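You operate a simulated robot arm through the tools that you are given. There is no shell and no other tool.

You are at the controls of a simulated robot arm. One attempt, no reset.

## Task
Put things in order on the green bench. At the end: the grey weight stands where the teal clamp pad stood; the black bolt is in the purple tub; the green sponge stands where the grey weight stood; the teal clamp pad is on the red belt box; whatever was shut is shut again. Leave all else as you found it, and nothing knocked over.

It is judged by the outcome, as a careful person would: the job done as asked, and still so three seconds after it is handed in. It fails if anything else is knocked over, pushed out of place, dropped, spilled or broken.

## Robot
A 6-joint arm with a two-finger parallel gripper, fixed in place. Base frame: the origin is at the foot of the arm, x ahead of it, y to its left, z up; the work surface is at about z = 0. Lengths are in m, angles in degrees, forces in N, time in s.
With the tool pointing down near the work surface it reaches from about 0.14 to 0.58 m from the base axis. Its first joint turns from -66.0 to 66.0 degrees. Payload 2.1 kg.
The tool frame sits at the grasp point between the pads (the TCP): z along the fingers, y along the line on which they close. The tips reach 0.03 m beyond it. The gripper opens to 0.094 m. The fingers are 0.028 m wide and 0.01 m thick; the gripper's body (0.05 by 0.096 m) begins 0.055 m behind the TCP.
Orientation is told as [roll, pitch, yaw] about the base's x, y, z axes, in that order, counted from this pose: with the fingers straight down and closing along the base's y, the tool's x points along the base's -x, its y along +y and its z along -z.

## Interface
- The arm moves only by the tool arm_command. Its argument "motion" is a list of rows, each a list of 7 numbers: the shift along the tool's x, y, z in units of 150 mm (1.0 is 150 mm), then the turn, a rotation vector about the tool's x, y, z in units of 120 degrees (1.0 is 120 degrees), then the closure, from 0 (fully open) to 1 (shut). In form: [[tx, ty, tz, ax, ay, az, fingers], ...]. A call has 1 to 20 rows; each row is the pose to reach, as a shift and turn from the pose commanded when the call began, along the tool's axes at that moment. A call with a number of a shift or a turn outside -1 to 1 is refused whole. A row lasts 0.2 s, in which the tool goes at most 0.05 m and 8.6 degrees; a call with a longer step from one row to the next is refused whole, and so is a gripper value outside its range. Where a pose cannot be reached the arm comes as near as it can. A force on the tool above 40 N (or 10 N above the force at the start of the call, whichever is more), or a blocked arm, ends the call early, and 0.2 s more pass. Each finger travels about 0.072 m/s and halts on what it meets, pressing with about 40 N; the grip force reading is that of the motor and also rises with nothing between the fingers. The clock runs only during rows and for 0.2 s after the last one: add rows that repeat a pose to give the fingers time. The reply holds the time, the measured pose of the TCP, the force on the tool along the base axes, the opening and the grip force, in the units named above and with some noise, with the torque about the TCP (base axes, N m) and any sound that the robot's microphone picked up, and new pictures: "show" is both (left out), scene, wrist or none.
- Cameras (640 x 400 px; columns grow to the right, rows downward): "scene" is fixed at [0.0465, -0.3631, 0.4768]; the picture's right is [0.73, -0.68, 0.00], its down [-0.43, -0.47, -0.77] and it looks along [0.53, 0.56, -0.64] (base axes); focal length 248 px, centre (320, 200). "wrist" rides on the gripper at [0.076, 0.014, -0.103] in the tool frame; the picture's right is [-0.18, 0.98, 0.00], its down [-0.75, -0.14, -0.64] and it looks along [-0.63, -0.12, 0.77] (tool axes); focal length 243 px, centre (320, 200). There is no depth. A picture from a camera that has moved, and an enlarged one, comes with that camera's place and axes in the base frame and with its lens. The place of the scene camera against the robot may be out by one fixed shift of up to 0.018 m in any direction.
- close_up(camera, box): a new picture of the part [left, top, right, bottom] of that camera's present view, enlarged. It takes no simulated time.
- hand_in(): hands the job in; it is judged then, once.

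Places have to be worked out from the pictures, the camera data and where the tool is seen. Open the gripper and draw the arm clear of the work before you hand the job in, unless the task says otherwise.

The tools are called after "Emit:" as a command line: name --pt "numbers of a row" for each row, then --argument value for the rest, lists and objects as JSON in quotes. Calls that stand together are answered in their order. arm_command: Moves the arm, as the interface text tells. Its arguments: {"type":"object","properties":{"motion":{"type":"array","items":{"type":"array","items":{"type":"number"}}},"show":{"type":"string","enum":["both","scene","wrist","none"]}},"required":["motion"]} The other tools are called the same way: close_up (camera, box) takes an enlarged picture of a part of a camera's view; hand_in () hands the job in.

At the start:

```text
t: 0.0
eef_pos: [0.2834, 0.0299, 0.318]
tcp_rot: [0.1, -0.1, 0.0]
contact_force: [-0.6, -0.4, 0.5]
ft_torque: [0.01, 0.02, 0.01]
opening: 0.0939
grasp_force: 0.1
```

scene: 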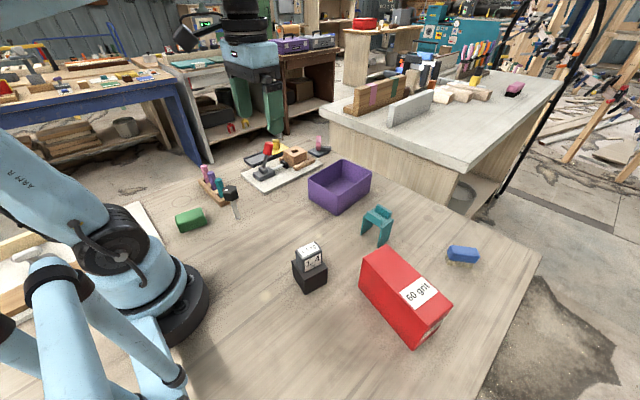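
wrist: 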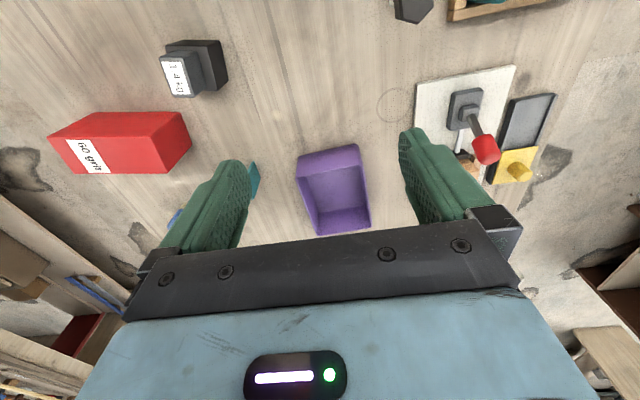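

The pictures show a bench with a sponge, weight, red box, clamp pad, tub, blue thing, a toggle clamp board and a rack. I'll enlarge the scene to find the bolt and whatever is shut.

Emit:
close_up --camera "scene" --box '[160, 120, 400, 270]'

Emit:
close_up --camera "scene" --box '[280, 190, 520, 350]'

Emit:
close_up --camera "wrist" --box '[380, 0, 640, 200]'

Emit:
close_up --camera "wrist" --box '[40, 20, 400, 245]'

Emit:
close_up --camera "scene" --box '[180, 130, 340, 230]'

```text
2.67 times, centred on (280, 195) of scene
camera zoom: at [0.0465, -0.3631, 0.4768], right [0.73, -0.68, 0.0], down [-0.43, -0.47, -0.77], along [0.53, 0.56, -0.64], focal length 660 px, centre (427, 213)
```

zoom: 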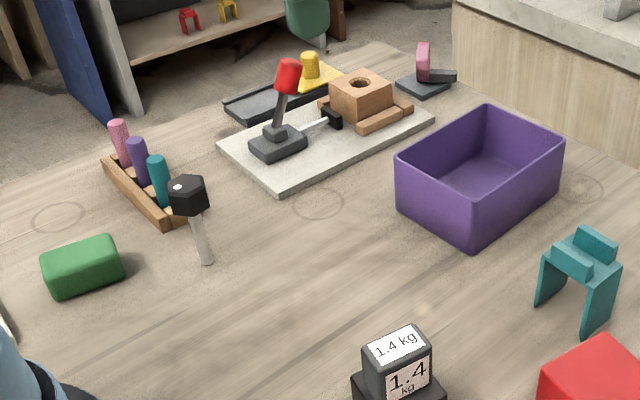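

```text
2.50 times, centred on (400, 270) of scene
camera zoom: at [0.0465, -0.3631, 0.4768], right [0.73, -0.68, 0.0], down [-0.43, -0.47, -0.77], along [0.53, 0.56, -0.64], focal length 619 px, centre (120, 25)
```

zoom: 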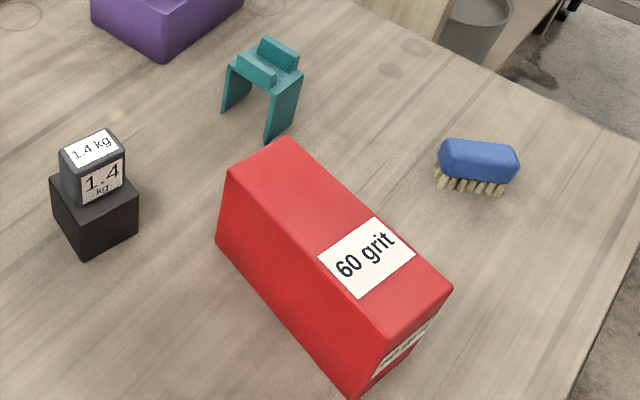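

```text
2.00 times, centred on (510, 100) of wrist
camera zoom: at [0.2066, 0.0444, 0.4196], right [0.18, 0.98, 0.0], down [0.75, -0.14, 0.64], along [0.63, -0.12, -0.77], focal length 485 px, centre (-60, 400)
```

zoom: 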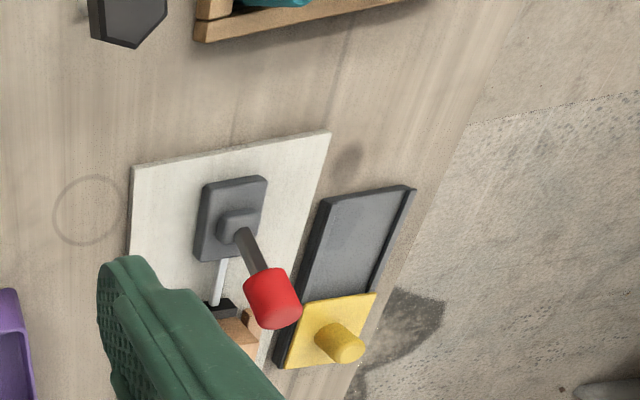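

```text
1.78 times, centred on (220, 132) of wrist
camera zoom: at [0.2066, 0.0444, 0.4196], right [0.18, 0.98, 0.0], down [0.75, -0.14, 0.64], along [0.63, -0.12, -0.77], focal length 431 px, centre (498, 320)
```

zoom: 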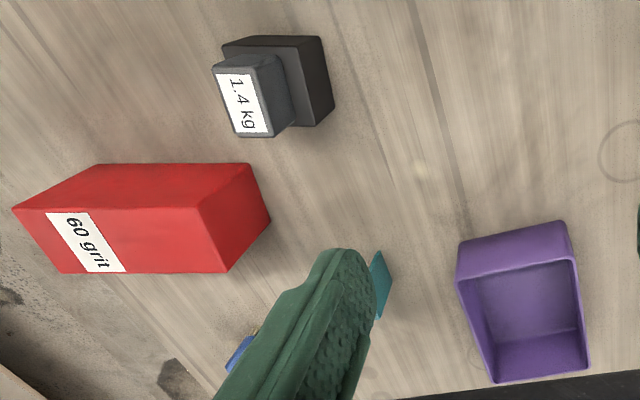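

```text
4.00 times, centred on (260, 180) of scene
camera zoom: at [0.0465, -0.3631, 0.4768], right [0.73, -0.68, 0.0], down [-0.43, -0.47, -0.77], along [0.53, 0.56, -0.64], focal length 991 px, centre (560, 280)
```

zoom: 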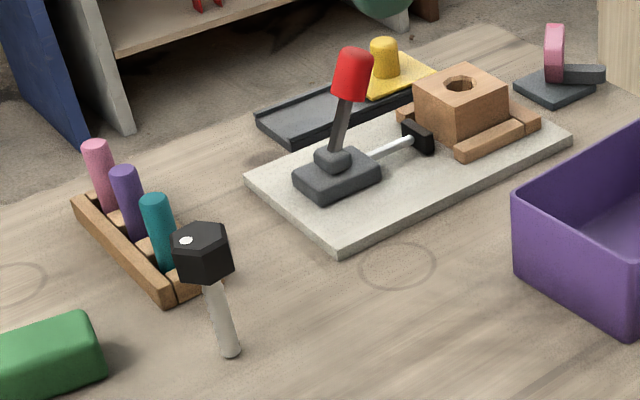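

The black hex-headed bolt stands on its shank near (0.23, 0.145). Everything named is in the open, so nothing needs opening. I'll move the wrist camera back and to the right for a clean view of the weight, the box and the pad.

Emit:
arm_command --pt "0.14 -0.22 0 0 0 0 0" --pt "0.28 -0.44 0 0 0 0 0" --pt "0.42 -0.66 0 0 0 0 0" --pt "0.555 -0.867 0 0 0 0 0" --pt "0.555 -0.867 0 0 0 0 0" --show "wrist"

```text
t: 1.2
eef_pos: [0.2012, -0.1007, 0.3169]
tcp_rot: [0.1, -0.1, 0.0]
contact_force: [0.2, -0.1, 0.2]
ft_torque: [-0.01, 0.0, -0.01]
opening: 0.0939
grasp_force: 0.0
camera wrist: at [0.124, -0.0864, 0.4191], right [0.18, 0.98, 0.0], down [0.75, -0.14, 0.64], along [0.63, -0.12, -0.77], focal length 243 px, centre (320, 200)
```

wrist: 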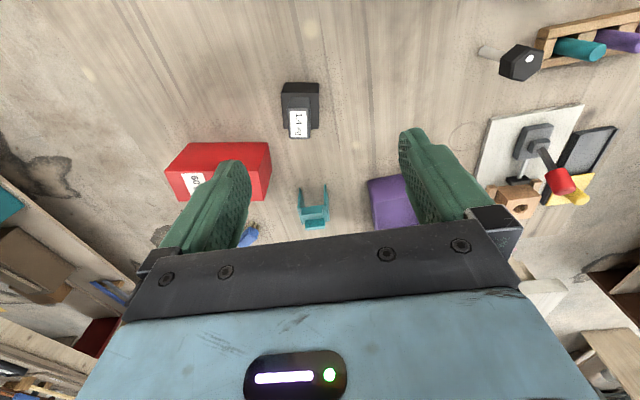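

The view is good, with the weight, pad and box in sight. I'll enlarge each one to get measurements.

Emit:
close_up --camera "wrist" --box '[240, 60, 400, 160]'

Emit:
close_up --camera "wrist" --box '[240, 140, 400, 240]'

Emit:
close_up --camera "wrist" --box '[460, 10, 640, 122]'

Emit:
close_up --camera "wrist" --box '[140, 120, 300, 220]'

```text
4.00 times, centred on (320, 110) of wrist
camera zoom: at [0.124, -0.0864, 0.4191], right [0.18, 0.98, 0.0], down [0.75, -0.14, 0.64], along [0.63, -0.12, -0.77], focal length 970 px, centre (320, 560)
```

zoom: 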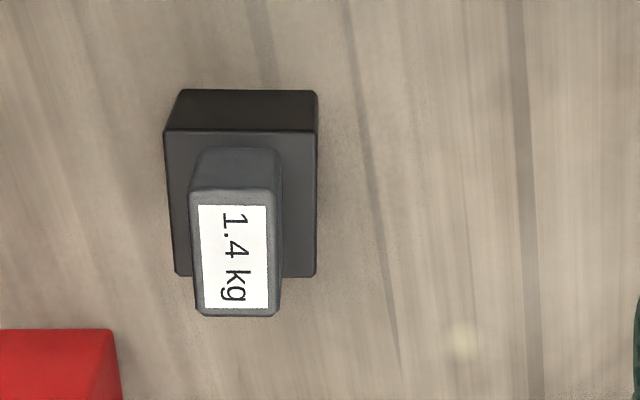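

```text
4.00 times, centred on (320, 190) of wrist
camera zoom: at [0.124, -0.0864, 0.4191], right [0.18, 0.98, 0.0], down [0.75, -0.14, 0.64], along [0.63, -0.12, -0.77], focal length 970 px, centre (320, 240)
```

zoom: 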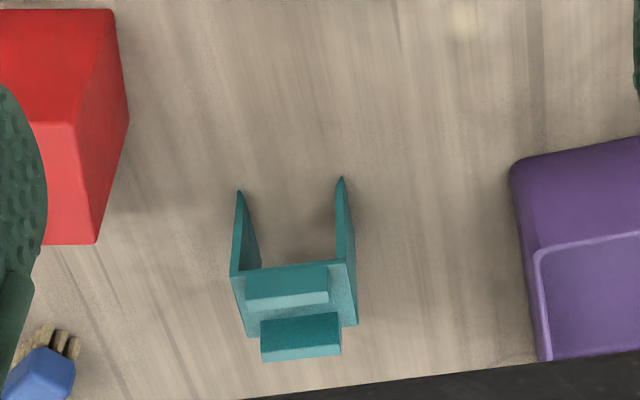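

```text
3.56 times, centred on (550, 66) of wrist
camera zoom: at [0.124, -0.0864, 0.4191], right [0.18, 0.98, 0.0], down [0.75, -0.14, 0.64], along [0.63, -0.12, -0.77], focal length 863 px, centre (-498, 676)
```

zoom: 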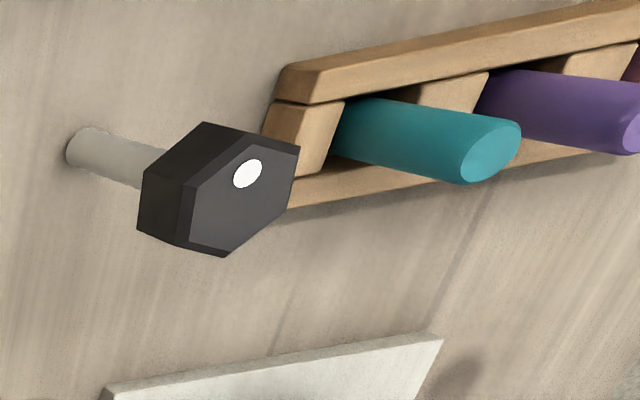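

```text
4.00 times, centred on (220, 170) of wrist
camera zoom: at [0.124, -0.0864, 0.4191], right [0.18, 0.98, 0.0], down [0.75, -0.14, 0.64], along [0.63, -0.12, -0.77], focal length 970 px, centre (720, 320)
```

zoom: 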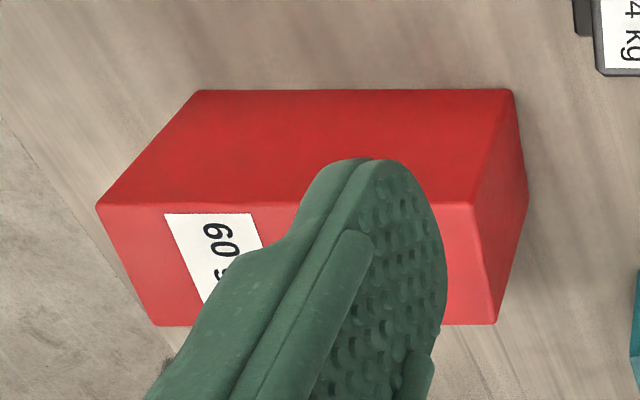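

I have estimates for several objects:
- **Weight:** centre about (0.249, -0.138), 0.054 square base, knob top about 0.096, yaw about -11°.
- **Pad:** centre about (0.448, -0.159), 0.057 wide in y, plate top about 0.069.
- **Box:** centre about (0.330, -0.299), top about 0.097, yaw about -11°.

Next I'll look at the left side.

Emit:
arm_command --pt "0.05 0.32 0 0 0 0 0" --pt "0.1 0.64 0 0 0 0 0" --pt "0.15 0.96 0 0 0 0 0" --pt "0.15 0.99 0 0 0 0 0" --show "none"

Emit:
arm_command --pt "0 0.25 0 0 0 0 0" --pt "0 0.45 0 0 0 0 0" --pt "0 0.45 0 0 0 0 0" --show "wrist"

```text
t: 2.2
eef_pos: [0.1777, 0.0477, 0.3187]
tcp_rot: [0.1, -0.1, 0.0]
contact_force: [0.1, -0.5, 0.6]
ft_torque: [-0.02, -0.02, 0.02]
opening: 0.0938
grasp_force: 0.1
```

```text
t: 3.0
eef_pos: [0.1779, 0.1151, 0.3182]
tcp_rot: [0.1, -0.1, 0.0]
contact_force: [-0.6, -0.1, 0.1]
ft_torque: [0.01, -0.01, 0.06]
opening: 0.0941
grasp_force: 0.0
camera wrist: at [0.1012, 0.1307, 0.4196], right [0.18, 0.98, 0.0], down [0.75, -0.14, 0.64], along [0.63, -0.12, -0.77], focal length 243 px, centre (320, 200)
```

wrist: 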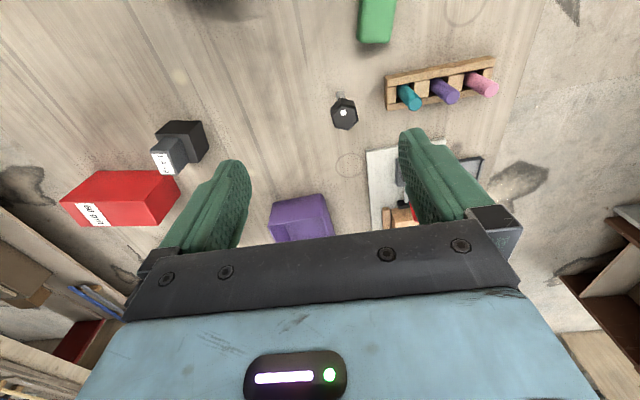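

The bolt and rack are well seen, but the sponge is cut off at the top edge. I'll enlarge the bolt, rack and tub.

Emit:
close_up --camera "wrist" --box '[310, 0, 470, 100]'

Emit:
close_up --camera "wrist" --box '[300, 60, 460, 160]'

Emit:
close_up --camera "wrist" --box '[230, 150, 390, 250]'

Emit:
close_up --camera "scene" --box '[150, 160, 310, 260]'

```text
4.00 times, centred on (390, 50) of wrist
camera zoom: at [0.1012, 0.1307, 0.4196], right [0.18, 0.98, 0.0], down [0.75, -0.14, 0.64], along [0.63, -0.12, -0.77], focal length 970 px, centre (40, 800)
```

zoom: 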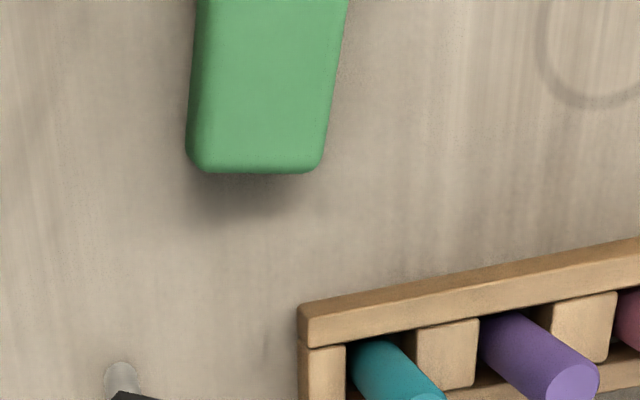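

```text
4.00 times, centred on (380, 110) of wrist
camera zoom: at [0.1012, 0.1307, 0.4196], right [0.18, 0.98, 0.0], down [0.75, -0.14, 0.64], along [0.63, -0.12, -0.77], focal length 970 px, centre (80, 560)
```

zoom: 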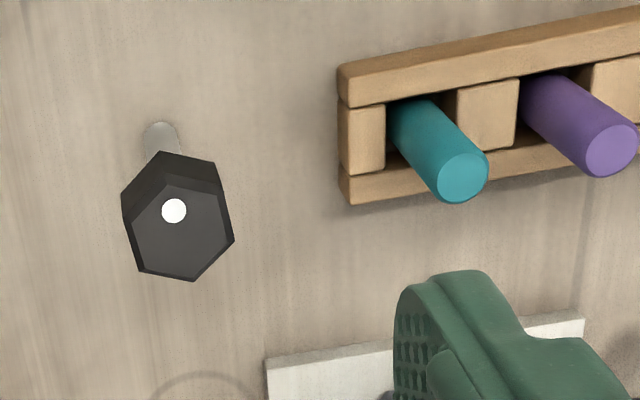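

```text
4.00 times, centred on (310, 200) of wrist
camera zoom: at [0.1012, 0.1307, 0.4196], right [0.18, 0.98, 0.0], down [0.75, -0.14, 0.64], along [0.63, -0.12, -0.77], focal length 970 px, centre (360, 200)
```

zoom: 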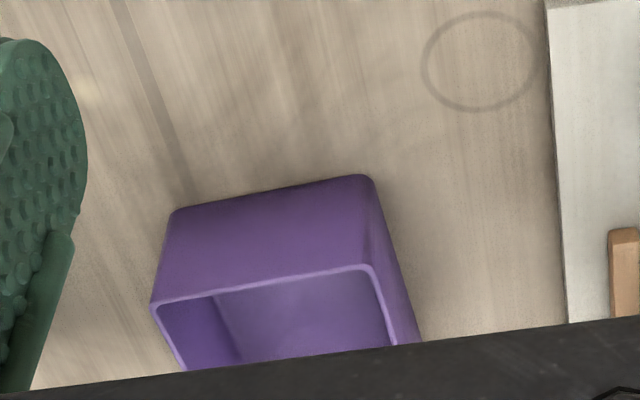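

```text
4.00 times, centred on (230, 210) of scene
camera zoom: at [0.0465, -0.3631, 0.4768], right [0.73, -0.68, 0.0], down [-0.43, -0.47, -0.77], along [0.53, 0.56, -0.64], focal length 991 px, centre (680, 160)
```

zoom: 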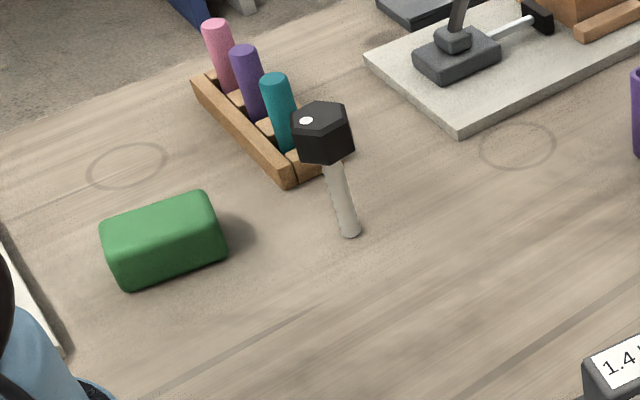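

The bolt foot is at about (0.226, 0.142), with the head spanning about z 0.08–0.11 and its flats nearly facing y. The tub spans about x 0.434–0.585 and y -0.04–0.08, with the rim at about 0.073. I'll tilt the tool 25° so the wrist camera looks down on the sponge.

Emit:
arm_command --pt "0 0 0 0 0.07 0 0" --pt "0 0 0 0 0.14 0 0" --pt "0 0 0 0 0.208 0 0" --pt "0 0 0 0 0.208 0 0" --show "wrist"

Emit:
close_up --camera "wrist" --box '[310, 20, 470, 120]'

Emit:
close_up --camera "wrist" --box '[280, 120, 440, 220]'

```text
t: 4.0
eef_pos: [0.1774, 0.1157, 0.3168]
tcp_rot: [0.1, 25.0, 0.1]
contact_force: [0.7, 0.0, -0.3]
ft_torque: [0.0, 0.02, 0.02]
opening: 0.0938
grasp_force: 0.1
camera wrist: at [0.1518, 0.1303, 0.442], right [0.17, 0.98, -0.08], down [0.95, -0.14, 0.26], along [0.25, -0.12, -0.96], focal length 243 px, centre (320, 200)
```

wrist: 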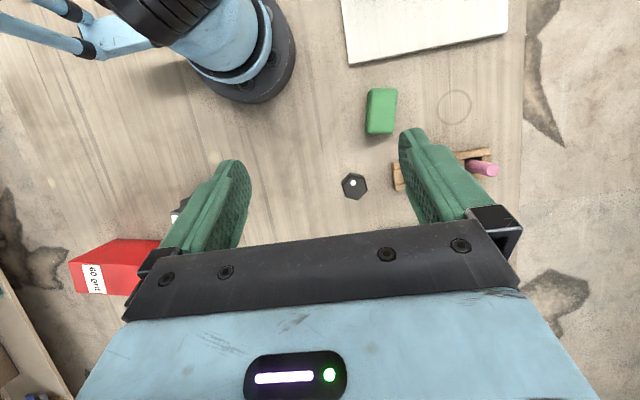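

```text
4.00 times, centred on (390, 70) of wrist
camera zoom: at [0.1518, 0.1303, 0.442], right [0.17, 0.98, -0.08], down [0.95, -0.14, 0.26], along [0.25, -0.12, -0.96], focal length 970 px, centre (40, 720)
```

zoom: 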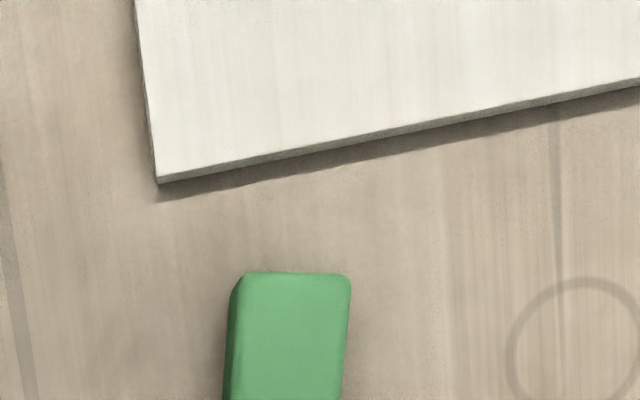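

```text
4.00 times, centred on (360, 170) of wrist
camera zoom: at [0.1518, 0.1303, 0.442], right [0.17, 0.98, -0.08], down [0.95, -0.14, 0.26], along [0.25, -0.12, -0.96], focal length 970 px, centre (160, 320)
```

zoom: 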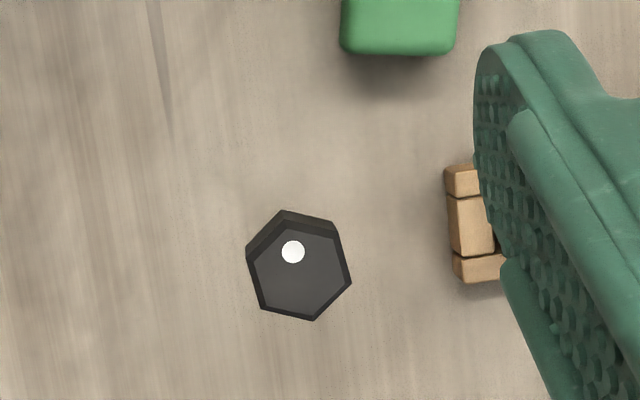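

The bolt checks out at (0.2265, 0.142), gripped with yaw about +6°. The sponge is at about (0.1285, 0.200), 0.064 x 0.042, yaw about -12°. I'll level the tool again and move to hover over the clamp pad.

Emit:
arm_command --pt "0 0 0 0 -0.07 0 0" --pt "0 0 0 0 -0.14 0 0" --pt "0 0 0 0 -0.208 0 0" --pt "0 0 0 0 -0.208 0 0" --show "none"

Emit:
arm_command --pt "-0.2 -0.2 0 0 0 0 0" --pt "-0.4 -0.4 0 0 0 0 0" --pt "-0.6 -0.6 0 0 0 0 0" --pt "-0.8 -0.8 0 0 0 0 0" --pt "-0.98 -0.98 0 0 0 0 0" --pt "-0.98 -0.98 0 0 0 0 0" --show "none"

Emit:
arm_command --pt "-0.2 -0.2 0.12 0 0 0 0" --pt "-0.4 -0.4 0.24 0 0 0 0" --pt "-0.6 -0.6 0.36 0 0 0 0" --pt "-0.7 -0.85 0.5 0 0 0 0" --pt "-0.7 -0.85 0.7 0 0 0 0" --pt "-0.7 -0.85 0.7 0 0 0 0" --show "wrist"

```text
t: 5.0
eef_pos: [0.178, 0.1154, 0.3182]
tcp_rot: [0.1, -0.2, 0.0]
contact_force: [-0.7, -0.2, 0.1]
ft_torque: [0.02, 0.05, 0.0]
opening: 0.094
grasp_force: 0.0
```

```text
t: 6.4
eef_pos: [0.3259, -0.0325, 0.3177]
tcp_rot: [0.1, -0.1, -0.1]
contact_force: [0.4, -0.7, 0.6]
ft_torque: [0.01, 0.01, 0.0]
opening: 0.094
grasp_force: 0.1
```

```text
t: 7.8
eef_pos: [0.4311, -0.1601, 0.2137]
tcp_rot: [0.1, -0.1, 0.0]
contact_force: [0.1, -1.2, -1.7]
ft_torque: [0.04, -0.03, 0.0]
opening: 0.0938
grasp_force: 0.0
camera wrist: at [0.3542, -0.1442, 0.3146], right [0.18, 0.98, 0.0], down [0.75, -0.14, 0.64], along [0.63, -0.12, -0.77], focal length 243 px, centre (320, 200)
```

wrist: 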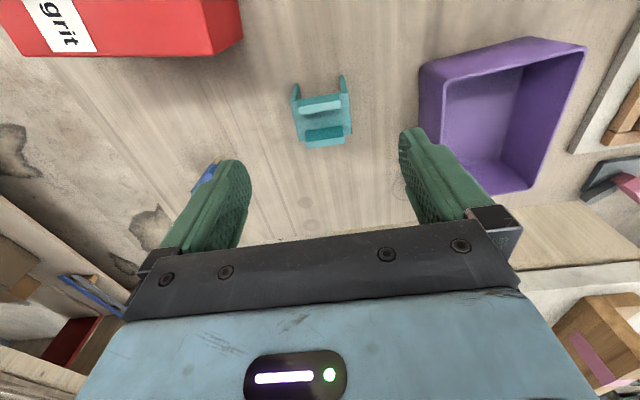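

Emit:
close_up --camera "wrist" --box '[260, 60, 388, 140]'

Emit:
close_up --camera "wrist" --box '[400, 20, 640, 170]'

```text
5.00 times, centred on (324, 100) of wrist
camera zoom: at [0.3542, -0.1442, 0.3146], right [0.18, 0.98, 0.0], down [0.75, -0.14, 0.64], along [0.63, -0.12, -0.77], focal length 1213 px, centre (300, 700)
```

zoom: 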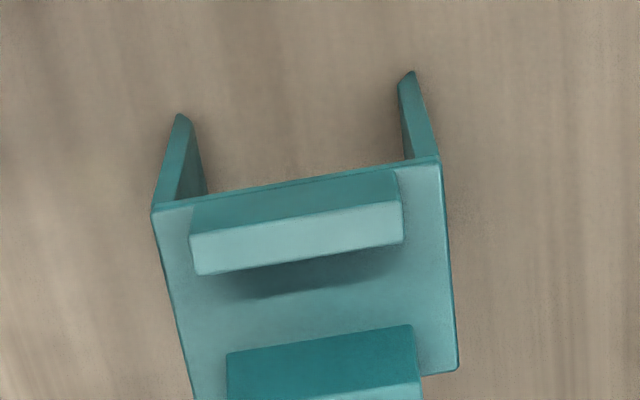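

```text
2.67 times, centred on (520, 95) of wrist
camera zoom: at [0.3542, -0.1442, 0.3146], right [0.18, 0.98, 0.0], down [0.75, -0.14, 0.64], along [0.63, -0.12, -0.77], focal length 647 px, centre (-213, 480)
```

zoom: 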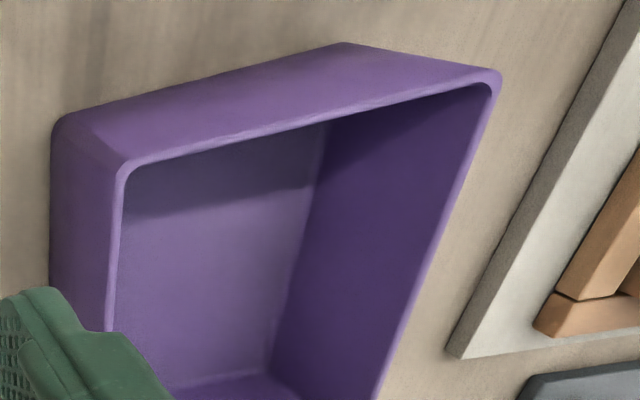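

The refined pad centre is (0.449, -0.159), plate top about 0.0695, yaw about -1°. I'll line up over it and come down part way.

Emit:
arm_command --pt "-0.119 0.005 0.2 0 0 0.008 0" --pt "-0.119 0.005 0.4 0 0 0.008 0" --pt "-0.119 0.005 0.62 0 0 0.008 0" --pt "-0.119 0.005 0.62 0 0 0.008 0" --show "wrist"

```text
t: 8.8
eef_pos: [0.4477, -0.1583, 0.1193]
tcp_rot: [0.1, -0.1, -0.9]
contact_force: [0.4, 0.3, -0.7]
ft_torque: [-0.01, -0.02, 0.0]
opening: 0.0939
grasp_force: 0.0
camera wrist: at [0.3713, -0.1414, 0.2214], right [0.2, 0.98, 0.0], down [0.75, -0.15, 0.64], along [0.63, -0.13, -0.77], focal length 243 px, centre (320, 200)
```

wrist: 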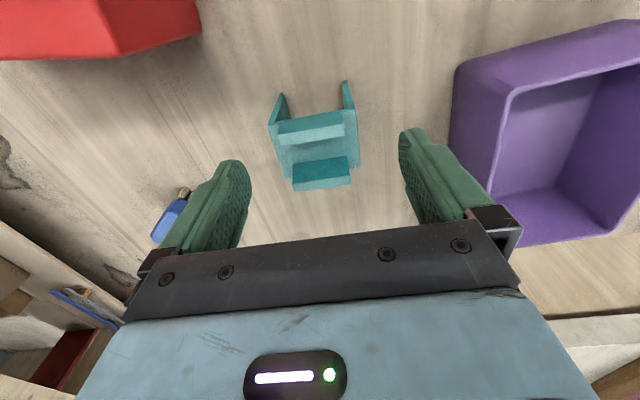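

The pad sits between the fingers. I'll descend to z of about 0.058 and close.

Emit:
arm_command --pt "-0.006 -0.003 0.2 0 0 0 0" --pt "-0.006 -0.003 0.41 0 0 0 0" --pt "-0.006 -0.003 0.41 0 0 0 0" --pt "-0.006 -0.003 0.41 0 0 0 0.3" --pt "-0.006 -0.003 0.41 0 0 0 1" --pt "-0.006 -0.003 0.41 0 0 0 1" --pt "-0.006 -0.003 0.41 0 0 0 1"

```text
t: 10.4
eef_pos: [0.4489, -0.1577, 0.0583]
tcp_rot: [0.1, -0.1, -0.8]
contact_force: [-0.6, 0.1, -0.5]
ft_torque: [-0.03, 0.01, 0.0]
opening: 0.0618
grasp_force: 40.0
camera wrist: at [0.3721, -0.1422, 0.1603], right [0.2, 0.98, 0.0], down [0.75, -0.15, 0.64], along [0.63, -0.13, -0.77], focal length 243 px, centre (320, 200)
```

scene: 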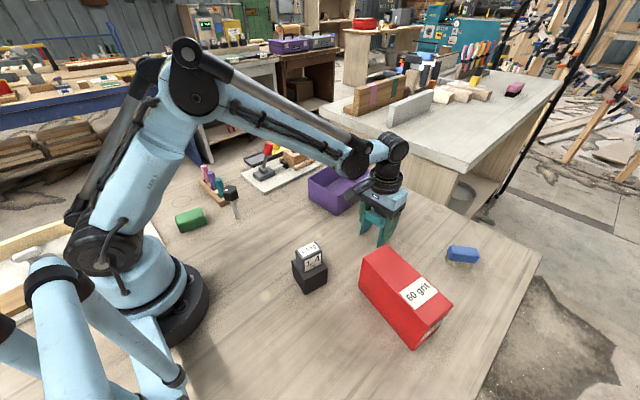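
wrist: 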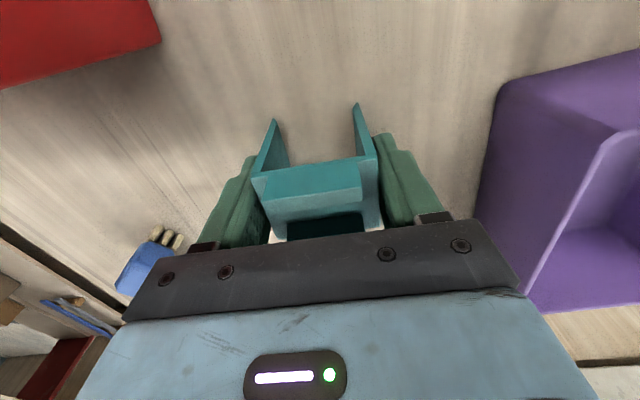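

The pad is held at an opening of 0.062 with a 40 N grip. I'll lift it straight up.

Emit:
arm_command --pt "0 0 -0.15 0 0 0 1" --pt "0 0 -0.4 0 0 0 1" --pt "0 0 -0.7 0 0 0 1" --pt "0 0 -1 0 0 0 1" --pt "0 0 -1 0 0 0 1"

```text
t: 11.6
eef_pos: [0.4493, -0.158, 0.209]
tcp_rot: [0.1, 0.0, -1.0]
contact_force: [0.8, -0.4, -1.0]
ft_torque: [0.01, -0.01, 0.01]
opening: 0.0616
grasp_force: 39.9
camera wrist: at [0.3719, -0.1413, 0.3114], right [0.2, 0.98, 0.0], down [0.75, -0.15, 0.64], along [0.63, -0.13, -0.77], focal length 243 px, centre (320, 200)
```

scene: 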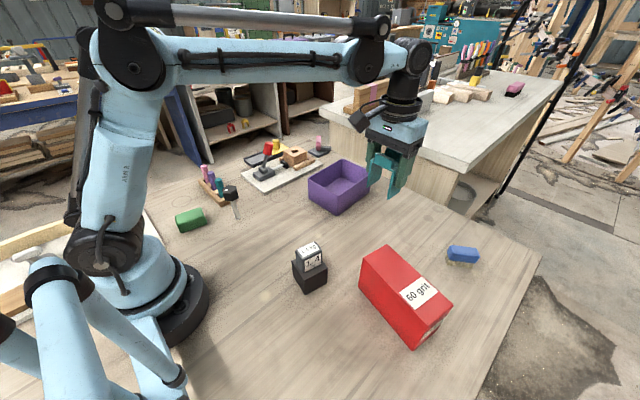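
wrist: 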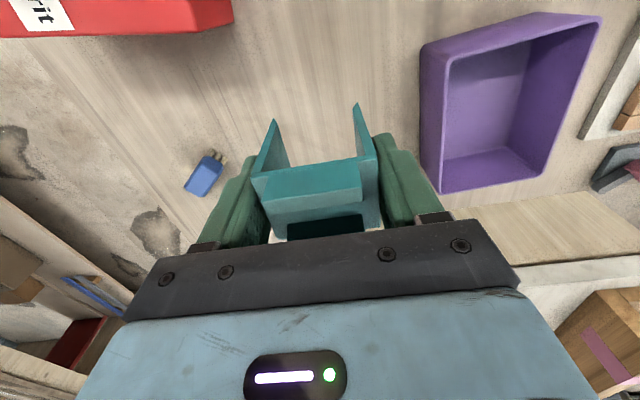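

The lift was clean. I'll move over the red box centre and turn to match its long axis.

Emit:
arm_command --pt "0.13 -0.16 0 0 0 0.014 1" --pt "0.29 -0.354 0 0 0 0.03 1" --pt "0.45 -0.55 0 0 0 0.048 1" --pt "0.62 -0.757 0 0 0 0.066 1" --pt "0.78 -0.953 0 0 0 0.0825 1" --pt "0.78 -0.953 0 0 0 0.0825 1"

```text
t: 13.0
eef_pos: [0.3293, -0.2998, 0.2076]
tcp_rot: [0.1, 0.0, -10.9]
contact_force: [0.6, 0.6, -1.0]
ft_torque: [0.02, -0.01, 0.0]
opening: 0.0617
grasp_force: 39.9
camera wrist: at [0.2567, -0.2698, 0.3093], right [0.37, 0.93, 0.0], down [0.71, -0.28, 0.64], along [0.6, -0.23, -0.77], focal length 243 px, centre (320, 200)
```

scene: 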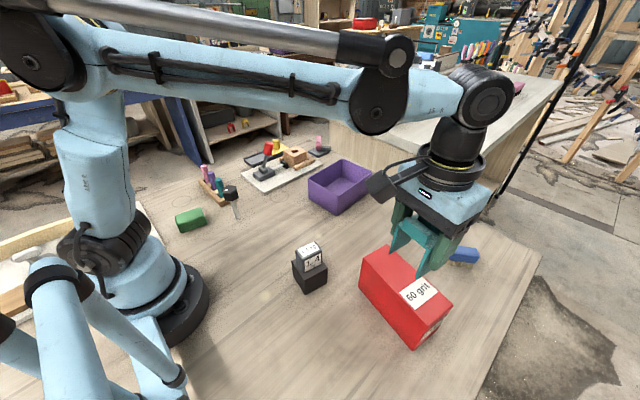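
wrist: 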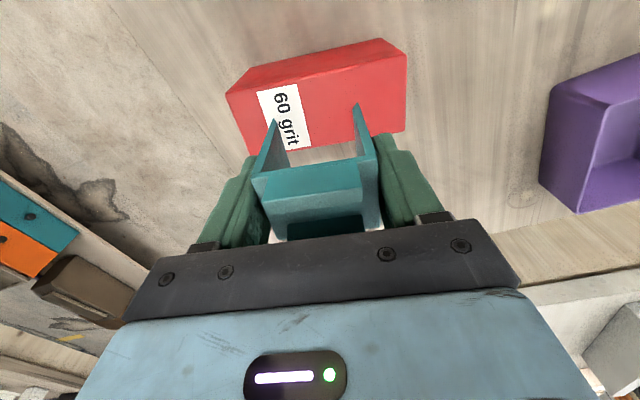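

I'll check the box edges under the pad with a close-up.

Emit:
close_up --camera "wrist" --box '[210, 30, 420, 161]'

```text
3.05 times, centred on (315, 96) of wrist
camera zoom: at [0.2567, -0.2698, 0.3093], right [0.37, 0.93, 0.0], down [0.71, -0.28, 0.64], along [0.6, -0.23, -0.77], focal length 739 px, centre (335, 518)
```

zoom: 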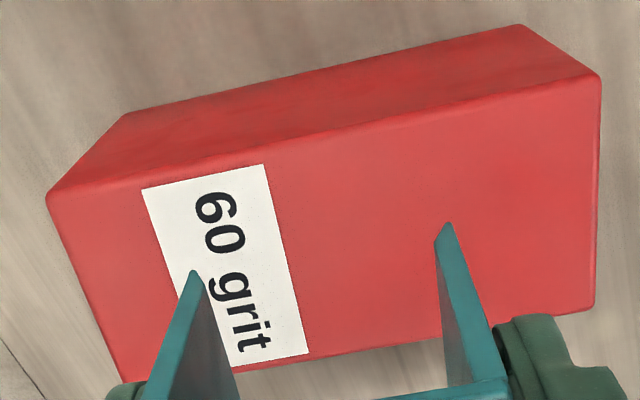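

The box corners confirm centre (0.3287, -0.2985) and top about 0.097. The pad will land fully on it, so I'll lower gently until I feel contact.

Emit:
arm_command --pt "0 0.005 0.12 0 0 0 1" --pt "0 0.005 0.24 0 0 0 1" --pt "0 0.005 0.31 0 0 0 1" --pt "0 0.005 0.325 0 0 0 1" --pt "0 0.005 0.335 0 0 0 1" --pt "0 0.005 0.34 0 0 0 1" --pt "0 0.005 0.345 0 0 0 1" --show "wrist"

```text
t: 14.6
eef_pos: [0.3282, -0.2979, 0.1579]
tcp_rot: [0.1, -0.1, -10.8]
contact_force: [0.7, 3.2, 28.2]
ft_torque: [-0.02, 0.03, -0.02]
opening: 0.0619
grasp_force: 39.9
camera wrist: at [0.2568, -0.2696, 0.2587], right [0.37, 0.93, 0.0], down [0.71, -0.28, 0.64], along [0.6, -0.23, -0.77], focal length 243 px, centre (320, 200)
```

wrist: 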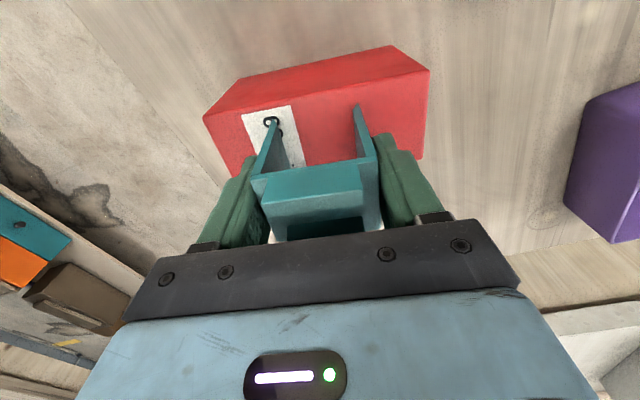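

Contact shows 28 N at z 0.158. I'll ease up a millimetre to relieve the load, then open gently.

Emit:
arm_command --pt "0 0 -0.004 0 0 0 1" --pt "0 0 -0.007 0 0 0 1" --pt "0 0 -0.007 0 0 0 1" --show "none"

```text
t: 15.4
eef_pos: [0.3293, -0.2991, 0.1571]
tcp_rot: [0.1, -0.1, -10.9]
contact_force: [0.5, 0.7, 2.6]
ft_torque: [0.05, -0.02, 0.01]
opening: 0.0617
grasp_force: 39.9
```

The load is down to 2.6 N with the pad resting on the box. I'll release it.

Emit:
arm_command --pt "0 0 0 0 0 0 0.28" --pt "0 0 0 0 0 0 0.2" --pt "0 0 0 0 0 0 0.05" --pt "0 0 0 0 0 0 0.05"

```text
t: 16.4
eef_pos: [0.3271, -0.2987, 0.1574]
tcp_rot: [0.1, 0.0, -10.8]
contact_force: [-0.3, 0.1, 0.3]
ft_torque: [0.0, -0.01, 0.02]
opening: 0.0893
grasp_force: 0.1
camera wrist: at [0.2566, -0.2696, 0.2591], right [0.37, 0.93, 0.0], down [0.71, -0.28, 0.64], along [0.6, -0.23, -0.77], focal length 243 px, centre (320, 200)
```

scene: 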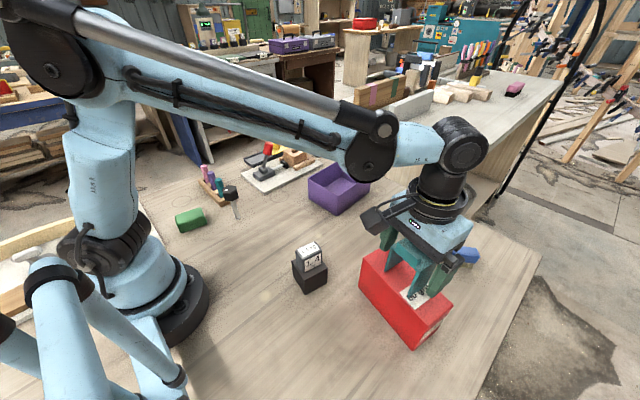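
wrist: 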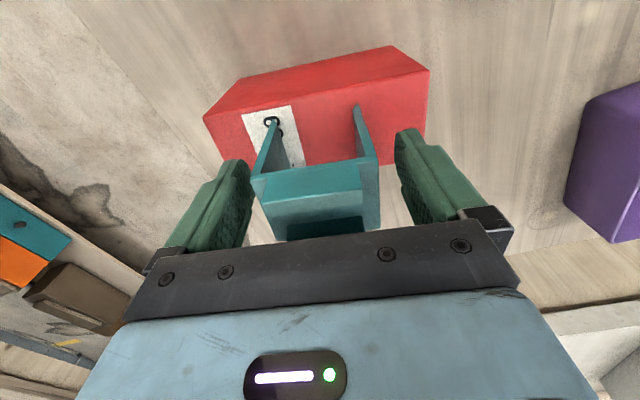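

The pad stands on the box and the fingers are free. I'll rise clear, then move over the weight with the same yaw.

Emit:
arm_command --pt "0 0 -0.15 0 0 0 0.05" --pt "0 0 -0.4 0 0 0 0" --pt "0 0 -0.65 0 0 0 0" --pt "0 0 -0.65 0 0 0 0" --show "wrist"

```text
t: 17.4
eef_pos: [0.3288, -0.2991, 0.2543]
tcp_rot: [0.2, -0.1, -10.9]
contact_force: [0.3, -0.3, 0.1]
ft_torque: [-0.04, -0.02, 0.0]
opening: 0.0938
grasp_force: 0.0
camera wrist: at [0.2565, -0.27, 0.3565], right [0.37, 0.93, 0.0], down [0.71, -0.28, 0.64], along [0.6, -0.23, -0.77], focal length 243 px, centre (320, 200)
```

wrist: 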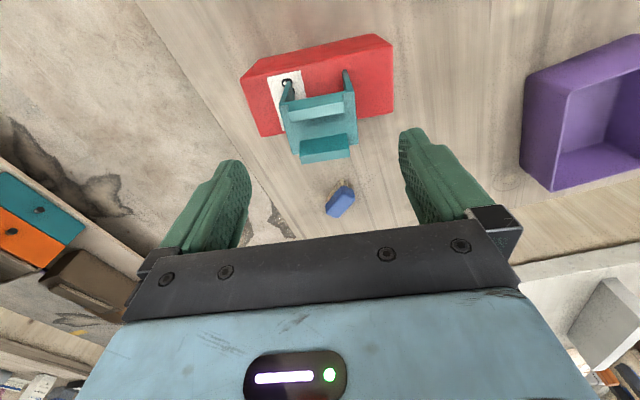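

The pad is squarely on the box. I'll go to hover over the weight.

Emit:
arm_command --pt "0.13 0.17 0 0 0 0 0" --pt "0.27 0.36 0 0 0 0 0" --pt "0.42 0.55 0 0 0 0 0" --pt "0.57 0.75 0.1 0 0 0 0" --pt "0.723 0.952 0.2 0 0 0 0" --pt "0.723 0.952 0.2 0 0 0 0" --show "wrist"

Emit:
close_up --camera "wrist" --box '[240, 60, 400, 160]'

```text
t: 18.8
eef_pos: [0.2482, -0.1383, 0.226]
tcp_rot: [0.1, 0.0, -10.9]
contact_force: [0.3, 0.2, 0.7]
ft_torque: [0.0, 0.04, -0.02]
opening: 0.0938
grasp_force: 0.0
camera wrist: at [0.1759, -0.1095, 0.3278], right [0.37, 0.93, 0.0], down [0.71, -0.28, 0.64], along [0.6, -0.23, -0.77], focal length 243 px, centre (320, 200)
```

wrist: 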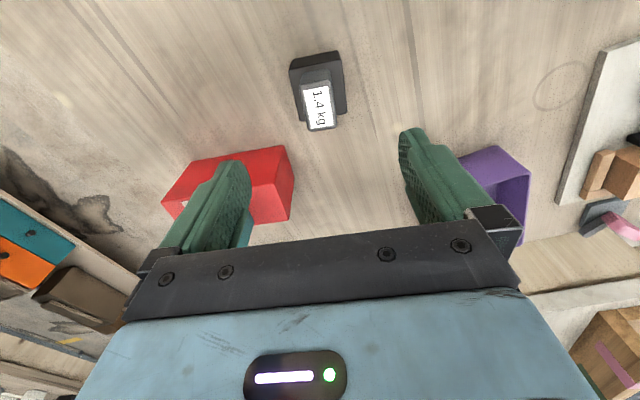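

```text
4.00 times, centred on (320, 110) of wrist
camera zoom: at [0.1759, -0.1095, 0.3278], right [0.37, 0.93, 0.0], down [0.71, -0.28, 0.64], along [0.6, -0.23, -0.77], focal length 970 px, centre (320, 560)
```

zoom: 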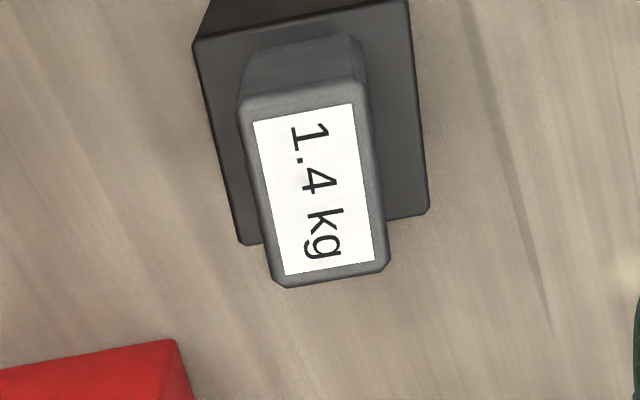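

The weight's base centre is confirmed at (0.2495, -0.139), matching the tool yaw, with the knob top about 0.093. I'll descend to grip the base block, pausing first at z 0.11.

Emit:
arm_command --pt "-0.006 -0.004 0.25 0 0 0 0" --pt "-0.006 -0.004 0.5 0 0 0 0" --pt "-0.006 -0.004 0.77 0 0 0 0" --pt "-0.006 -0.004 0.77 0 0 0 0" --show "wrist"

```text
t: 19.8
eef_pos: [0.249, -0.1396, 0.1093]
tcp_rot: [0.1, 0.0, -10.9]
contact_force: [-0.9, -0.3, 0.6]
ft_torque: [0.01, 0.01, -0.01]
opening: 0.0941
grasp_force: 0.1
camera wrist: at [0.1766, -0.1094, 0.2112], right [0.37, 0.93, 0.0], down [0.71, -0.28, 0.64], along [0.6, -0.23, -0.77], focal length 243 px, centre (320, 200)
```

wrist: 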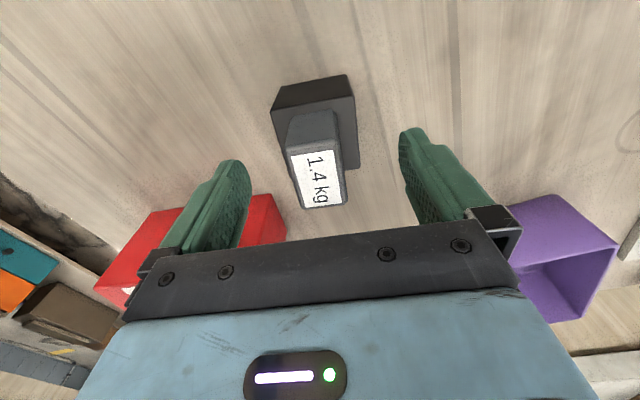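

The weight is centred between the fingers. I'll descend to z of about 0.047 without closing yet.

Emit:
arm_command --pt "0 0 0.15 0 0 0 0" --pt "0 0 0.3 0 0 0 0" --pt "0 0 0.413 0 0 0 0" --pt "0 0 0.413 0 0 0 0" --show "both"

```text
t: 20.8
eef_pos: [0.2489, -0.1389, 0.0476]
tcp_rot: [0.1, 0.0, -10.9]
contact_force: [-0.1, 0.0, -0.1]
ft_torque: [0.01, 0.01, -0.02]
opening: 0.0938
grasp_force: 0.2
camera wrist: at [0.1774, -0.1094, 0.1495], right [0.37, 0.93, 0.0], down [0.71, -0.28, 0.64], along [0.6, -0.23, -0.77], focal length 243 px, centre (320, 200)
```

scene: 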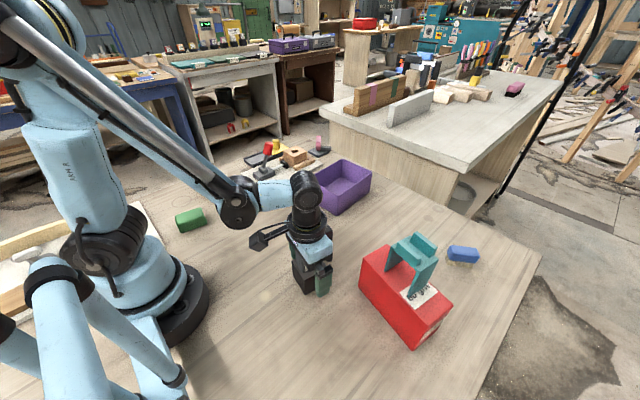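
wrist: 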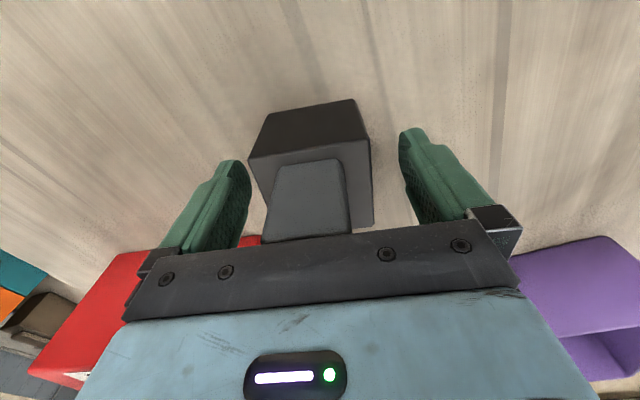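

No contact, and the base block is between the fingers. I'll close on it.

Emit:
arm_command --pt "0 0 0 0 0 0 0.3" --pt "0 0 0 0 0 0 1" --pt "0 0 0 0 0 0 1" --pt "0 0 0 0 0 0 1" --pt "0 0 0 0 0 0 1" --show "wrist"

```text
t: 22.0
eef_pos: [0.25, -0.1397, 0.0489]
tcp_rot: [0.0, -0.1, -10.9]
contact_force: [-0.9, -5.8, 0.3]
ft_torque: [-0.65, -0.07, -0.05]
opening: 0.0602
grasp_force: 40.1
camera wrist: at [0.1774, -0.1095, 0.1497], right [0.37, 0.93, 0.0], down [0.71, -0.28, 0.64], along [0.6, -0.23, -0.77], focal length 243 px, centre (320, 200)
```

wrist: 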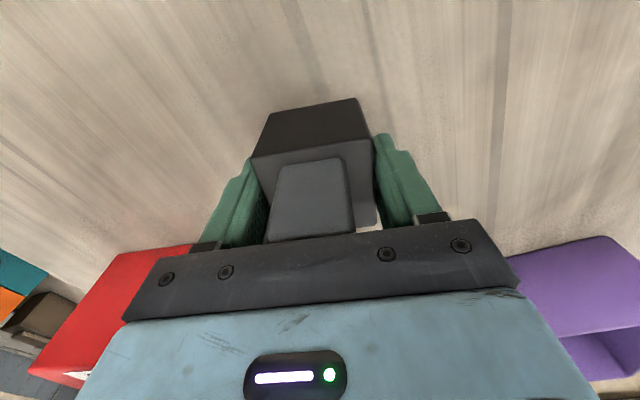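

The weight is held at opening 0.060 with 40 N. I'll lift slowly to begin with and check for slip.

Emit:
arm_command --pt "0 0 -0.03 0 0 0 1" --pt "0 0 -0.08 0 0 0 1" --pt "0 0 -0.15 0 0 0 1" --pt "0 0 -0.22 0 0 0 1" --pt "0 0 -0.22 0 0 0 1"

```text
t: 23.2
eef_pos: [0.2509, -0.1391, 0.0809]
tcp_rot: [0.1, 0.0, -10.9]
contact_force: [-0.9, -1.6, -14.0]
ft_torque: [-0.02, 0.0, 0.03]
opening: 0.06
grasp_force: 40.4
camera wrist: at [0.1776, -0.1094, 0.1826], right [0.37, 0.93, 0.0], down [0.71, -0.28, 0.64], along [0.6, -0.23, -0.77], focal length 243 px, centre (320, 200)
```

scene: 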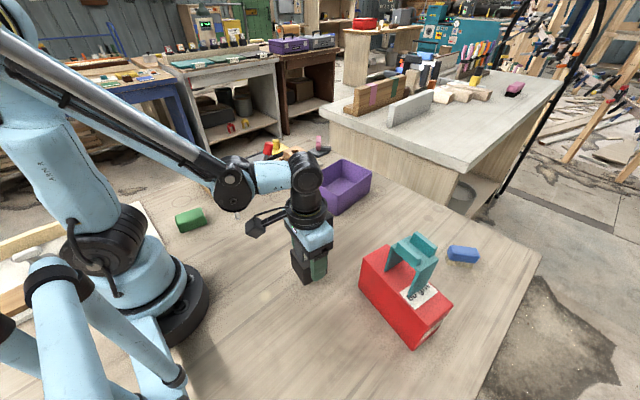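
wrist: 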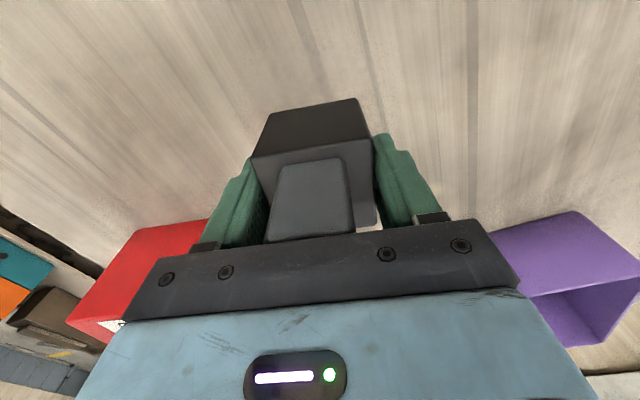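

All 14 N is carried with no slip. I'll lift further and carry the weight toward the pad's old spot.

Emit:
arm_command --pt "0 0 -0.15 0 0 0 1" --pt "0 0 -0.35 0 0 0 1" --pt "0 0 -0.5 0 0 0 1" --pt "-0.12 0.011 -0.5 0 0 0 1" --pt "-0.3 0.027 -0.5 0 0 0 1" --pt "-0.5 0.045 -0.5 0 0 0 1" --pt "-0.7 0.063 -0.5 0 0 0 1" --pt "-0.88 0.08 -0.5 0 0 0 1" --pt "-0.98 0.088 -0.5 0 0 0 1" --pt "-0.98 0.088 -0.5 0 0 0 1" --show "wrist"

```text
t: 25.4
eef_pos: [0.3981, -0.1533, 0.1557]
tcp_rot: [0.1, -0.1, -10.9]
contact_force: [0.3, 0.4, -14.2]
ft_torque: [0.0, -0.02, -0.02]
opening: 0.0604
grasp_force: 39.2
camera wrist: at [0.3249, -0.1247, 0.2574], right [0.37, 0.93, 0.0], down [0.71, -0.28, 0.64], along [0.6, -0.23, -0.77], focal length 243 px, centre (320, 200)
```

wrist: 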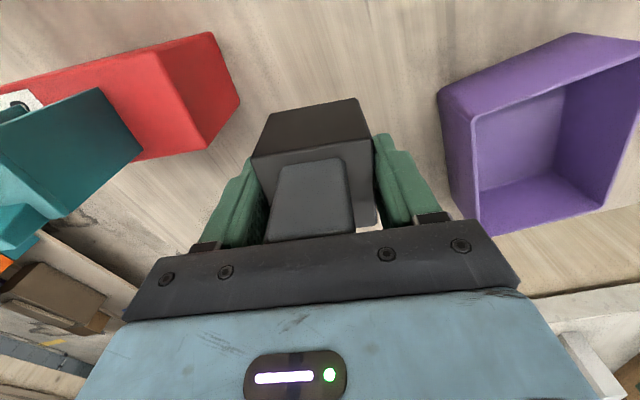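

The readings are steady. I'll finish the lateral move and lower the weight to just above the bench.

Emit:
arm_command --pt "-0.17 0.014 0 0 0 0 1" --pt "-0.339 0.028 0 0 0 0 1" --pt "-0.339 0.028 0.2 0 0 0 1" --pt "-0.339 0.028 0.4 0 0 0 1" --pt "-0.339 0.028 0.58 0 0 0 1" --pt "-0.339 0.028 0.66 0 0 0 1" --pt "-0.339 0.028 0.66 0 0 0 1"

```text
t: 27.0
eef_pos: [0.4477, -0.1602, 0.0567]
tcp_rot: [0.1, -0.1, -10.9]
contact_force: [-0.6, 0.3, -14.1]
ft_torque: [-0.03, 0.01, 0.04]
opening: 0.0604
grasp_force: 40.0
camera wrist: at [0.3754, -0.1309, 0.1586], right [0.37, 0.93, 0.0], down [0.71, -0.28, 0.64], along [0.6, -0.23, -0.77], focal length 243 px, centre (320, 200)
```

scene: 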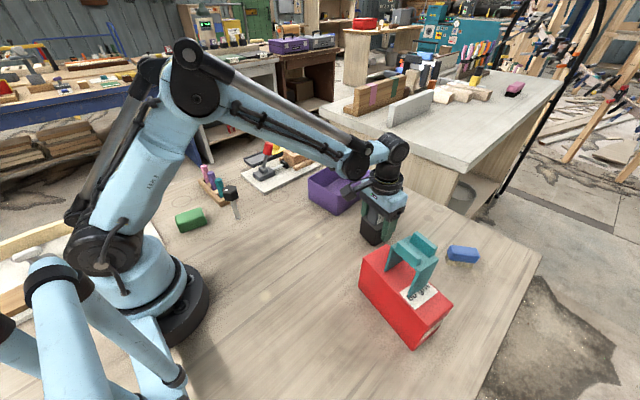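
wrist: 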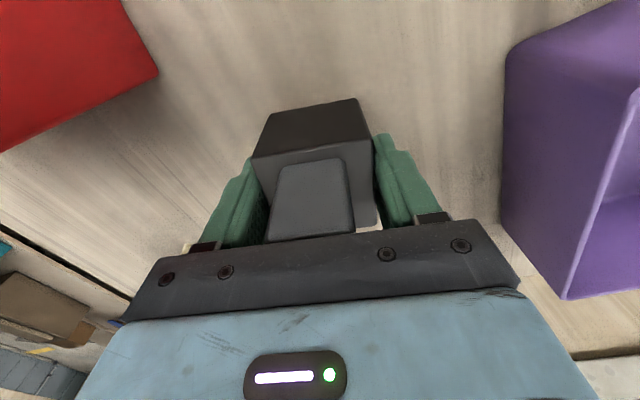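

The weight is about 8 mm above the bench at the pad's old place. I'll lower in small steps until contact.

Emit:
arm_command --pt "-0.007 0 0.02 0 0 0 1" --pt "-0.007 0 0.035 0 0 0 1" --pt "-0.007 0 0.042 0 0 0 1" --pt "-0.007 0 0.048 0 0 0 1" --pt "-0.007 0 0.052 0 0 0 1" --pt "-0.007 0 0.056 0 0 0 1" --show "none"

```text
t: 28.4
eef_pos: [0.4475, -0.1598, 0.0482]
tcp_rot: [0.2, 0.0, -11.0]
contact_force: [0.5, 0.1, -13.1]
ft_torque: [0.0, -0.03, -0.01]
opening: 0.0603
grasp_force: 39.8
```

Contact is just beginning. I'll go down another millimetre or so until the weight is borne by the bench.

Emit:
arm_command --pt "0 0 0.004 0 0 0 1" --pt "0 0 0.008 0 0 0 1" --pt "0 0 0.008 0 0 0 1" --show "none"

```text
t: 29.2
eef_pos: [0.4493, -0.159, 0.0481]
tcp_rot: [0.0, -0.1, -10.9]
contact_force: [-3.1, -0.3, 9.0]
ft_torque: [-0.65, -0.35, -0.06]
opening: 0.0604
grasp_force: 40.0
```

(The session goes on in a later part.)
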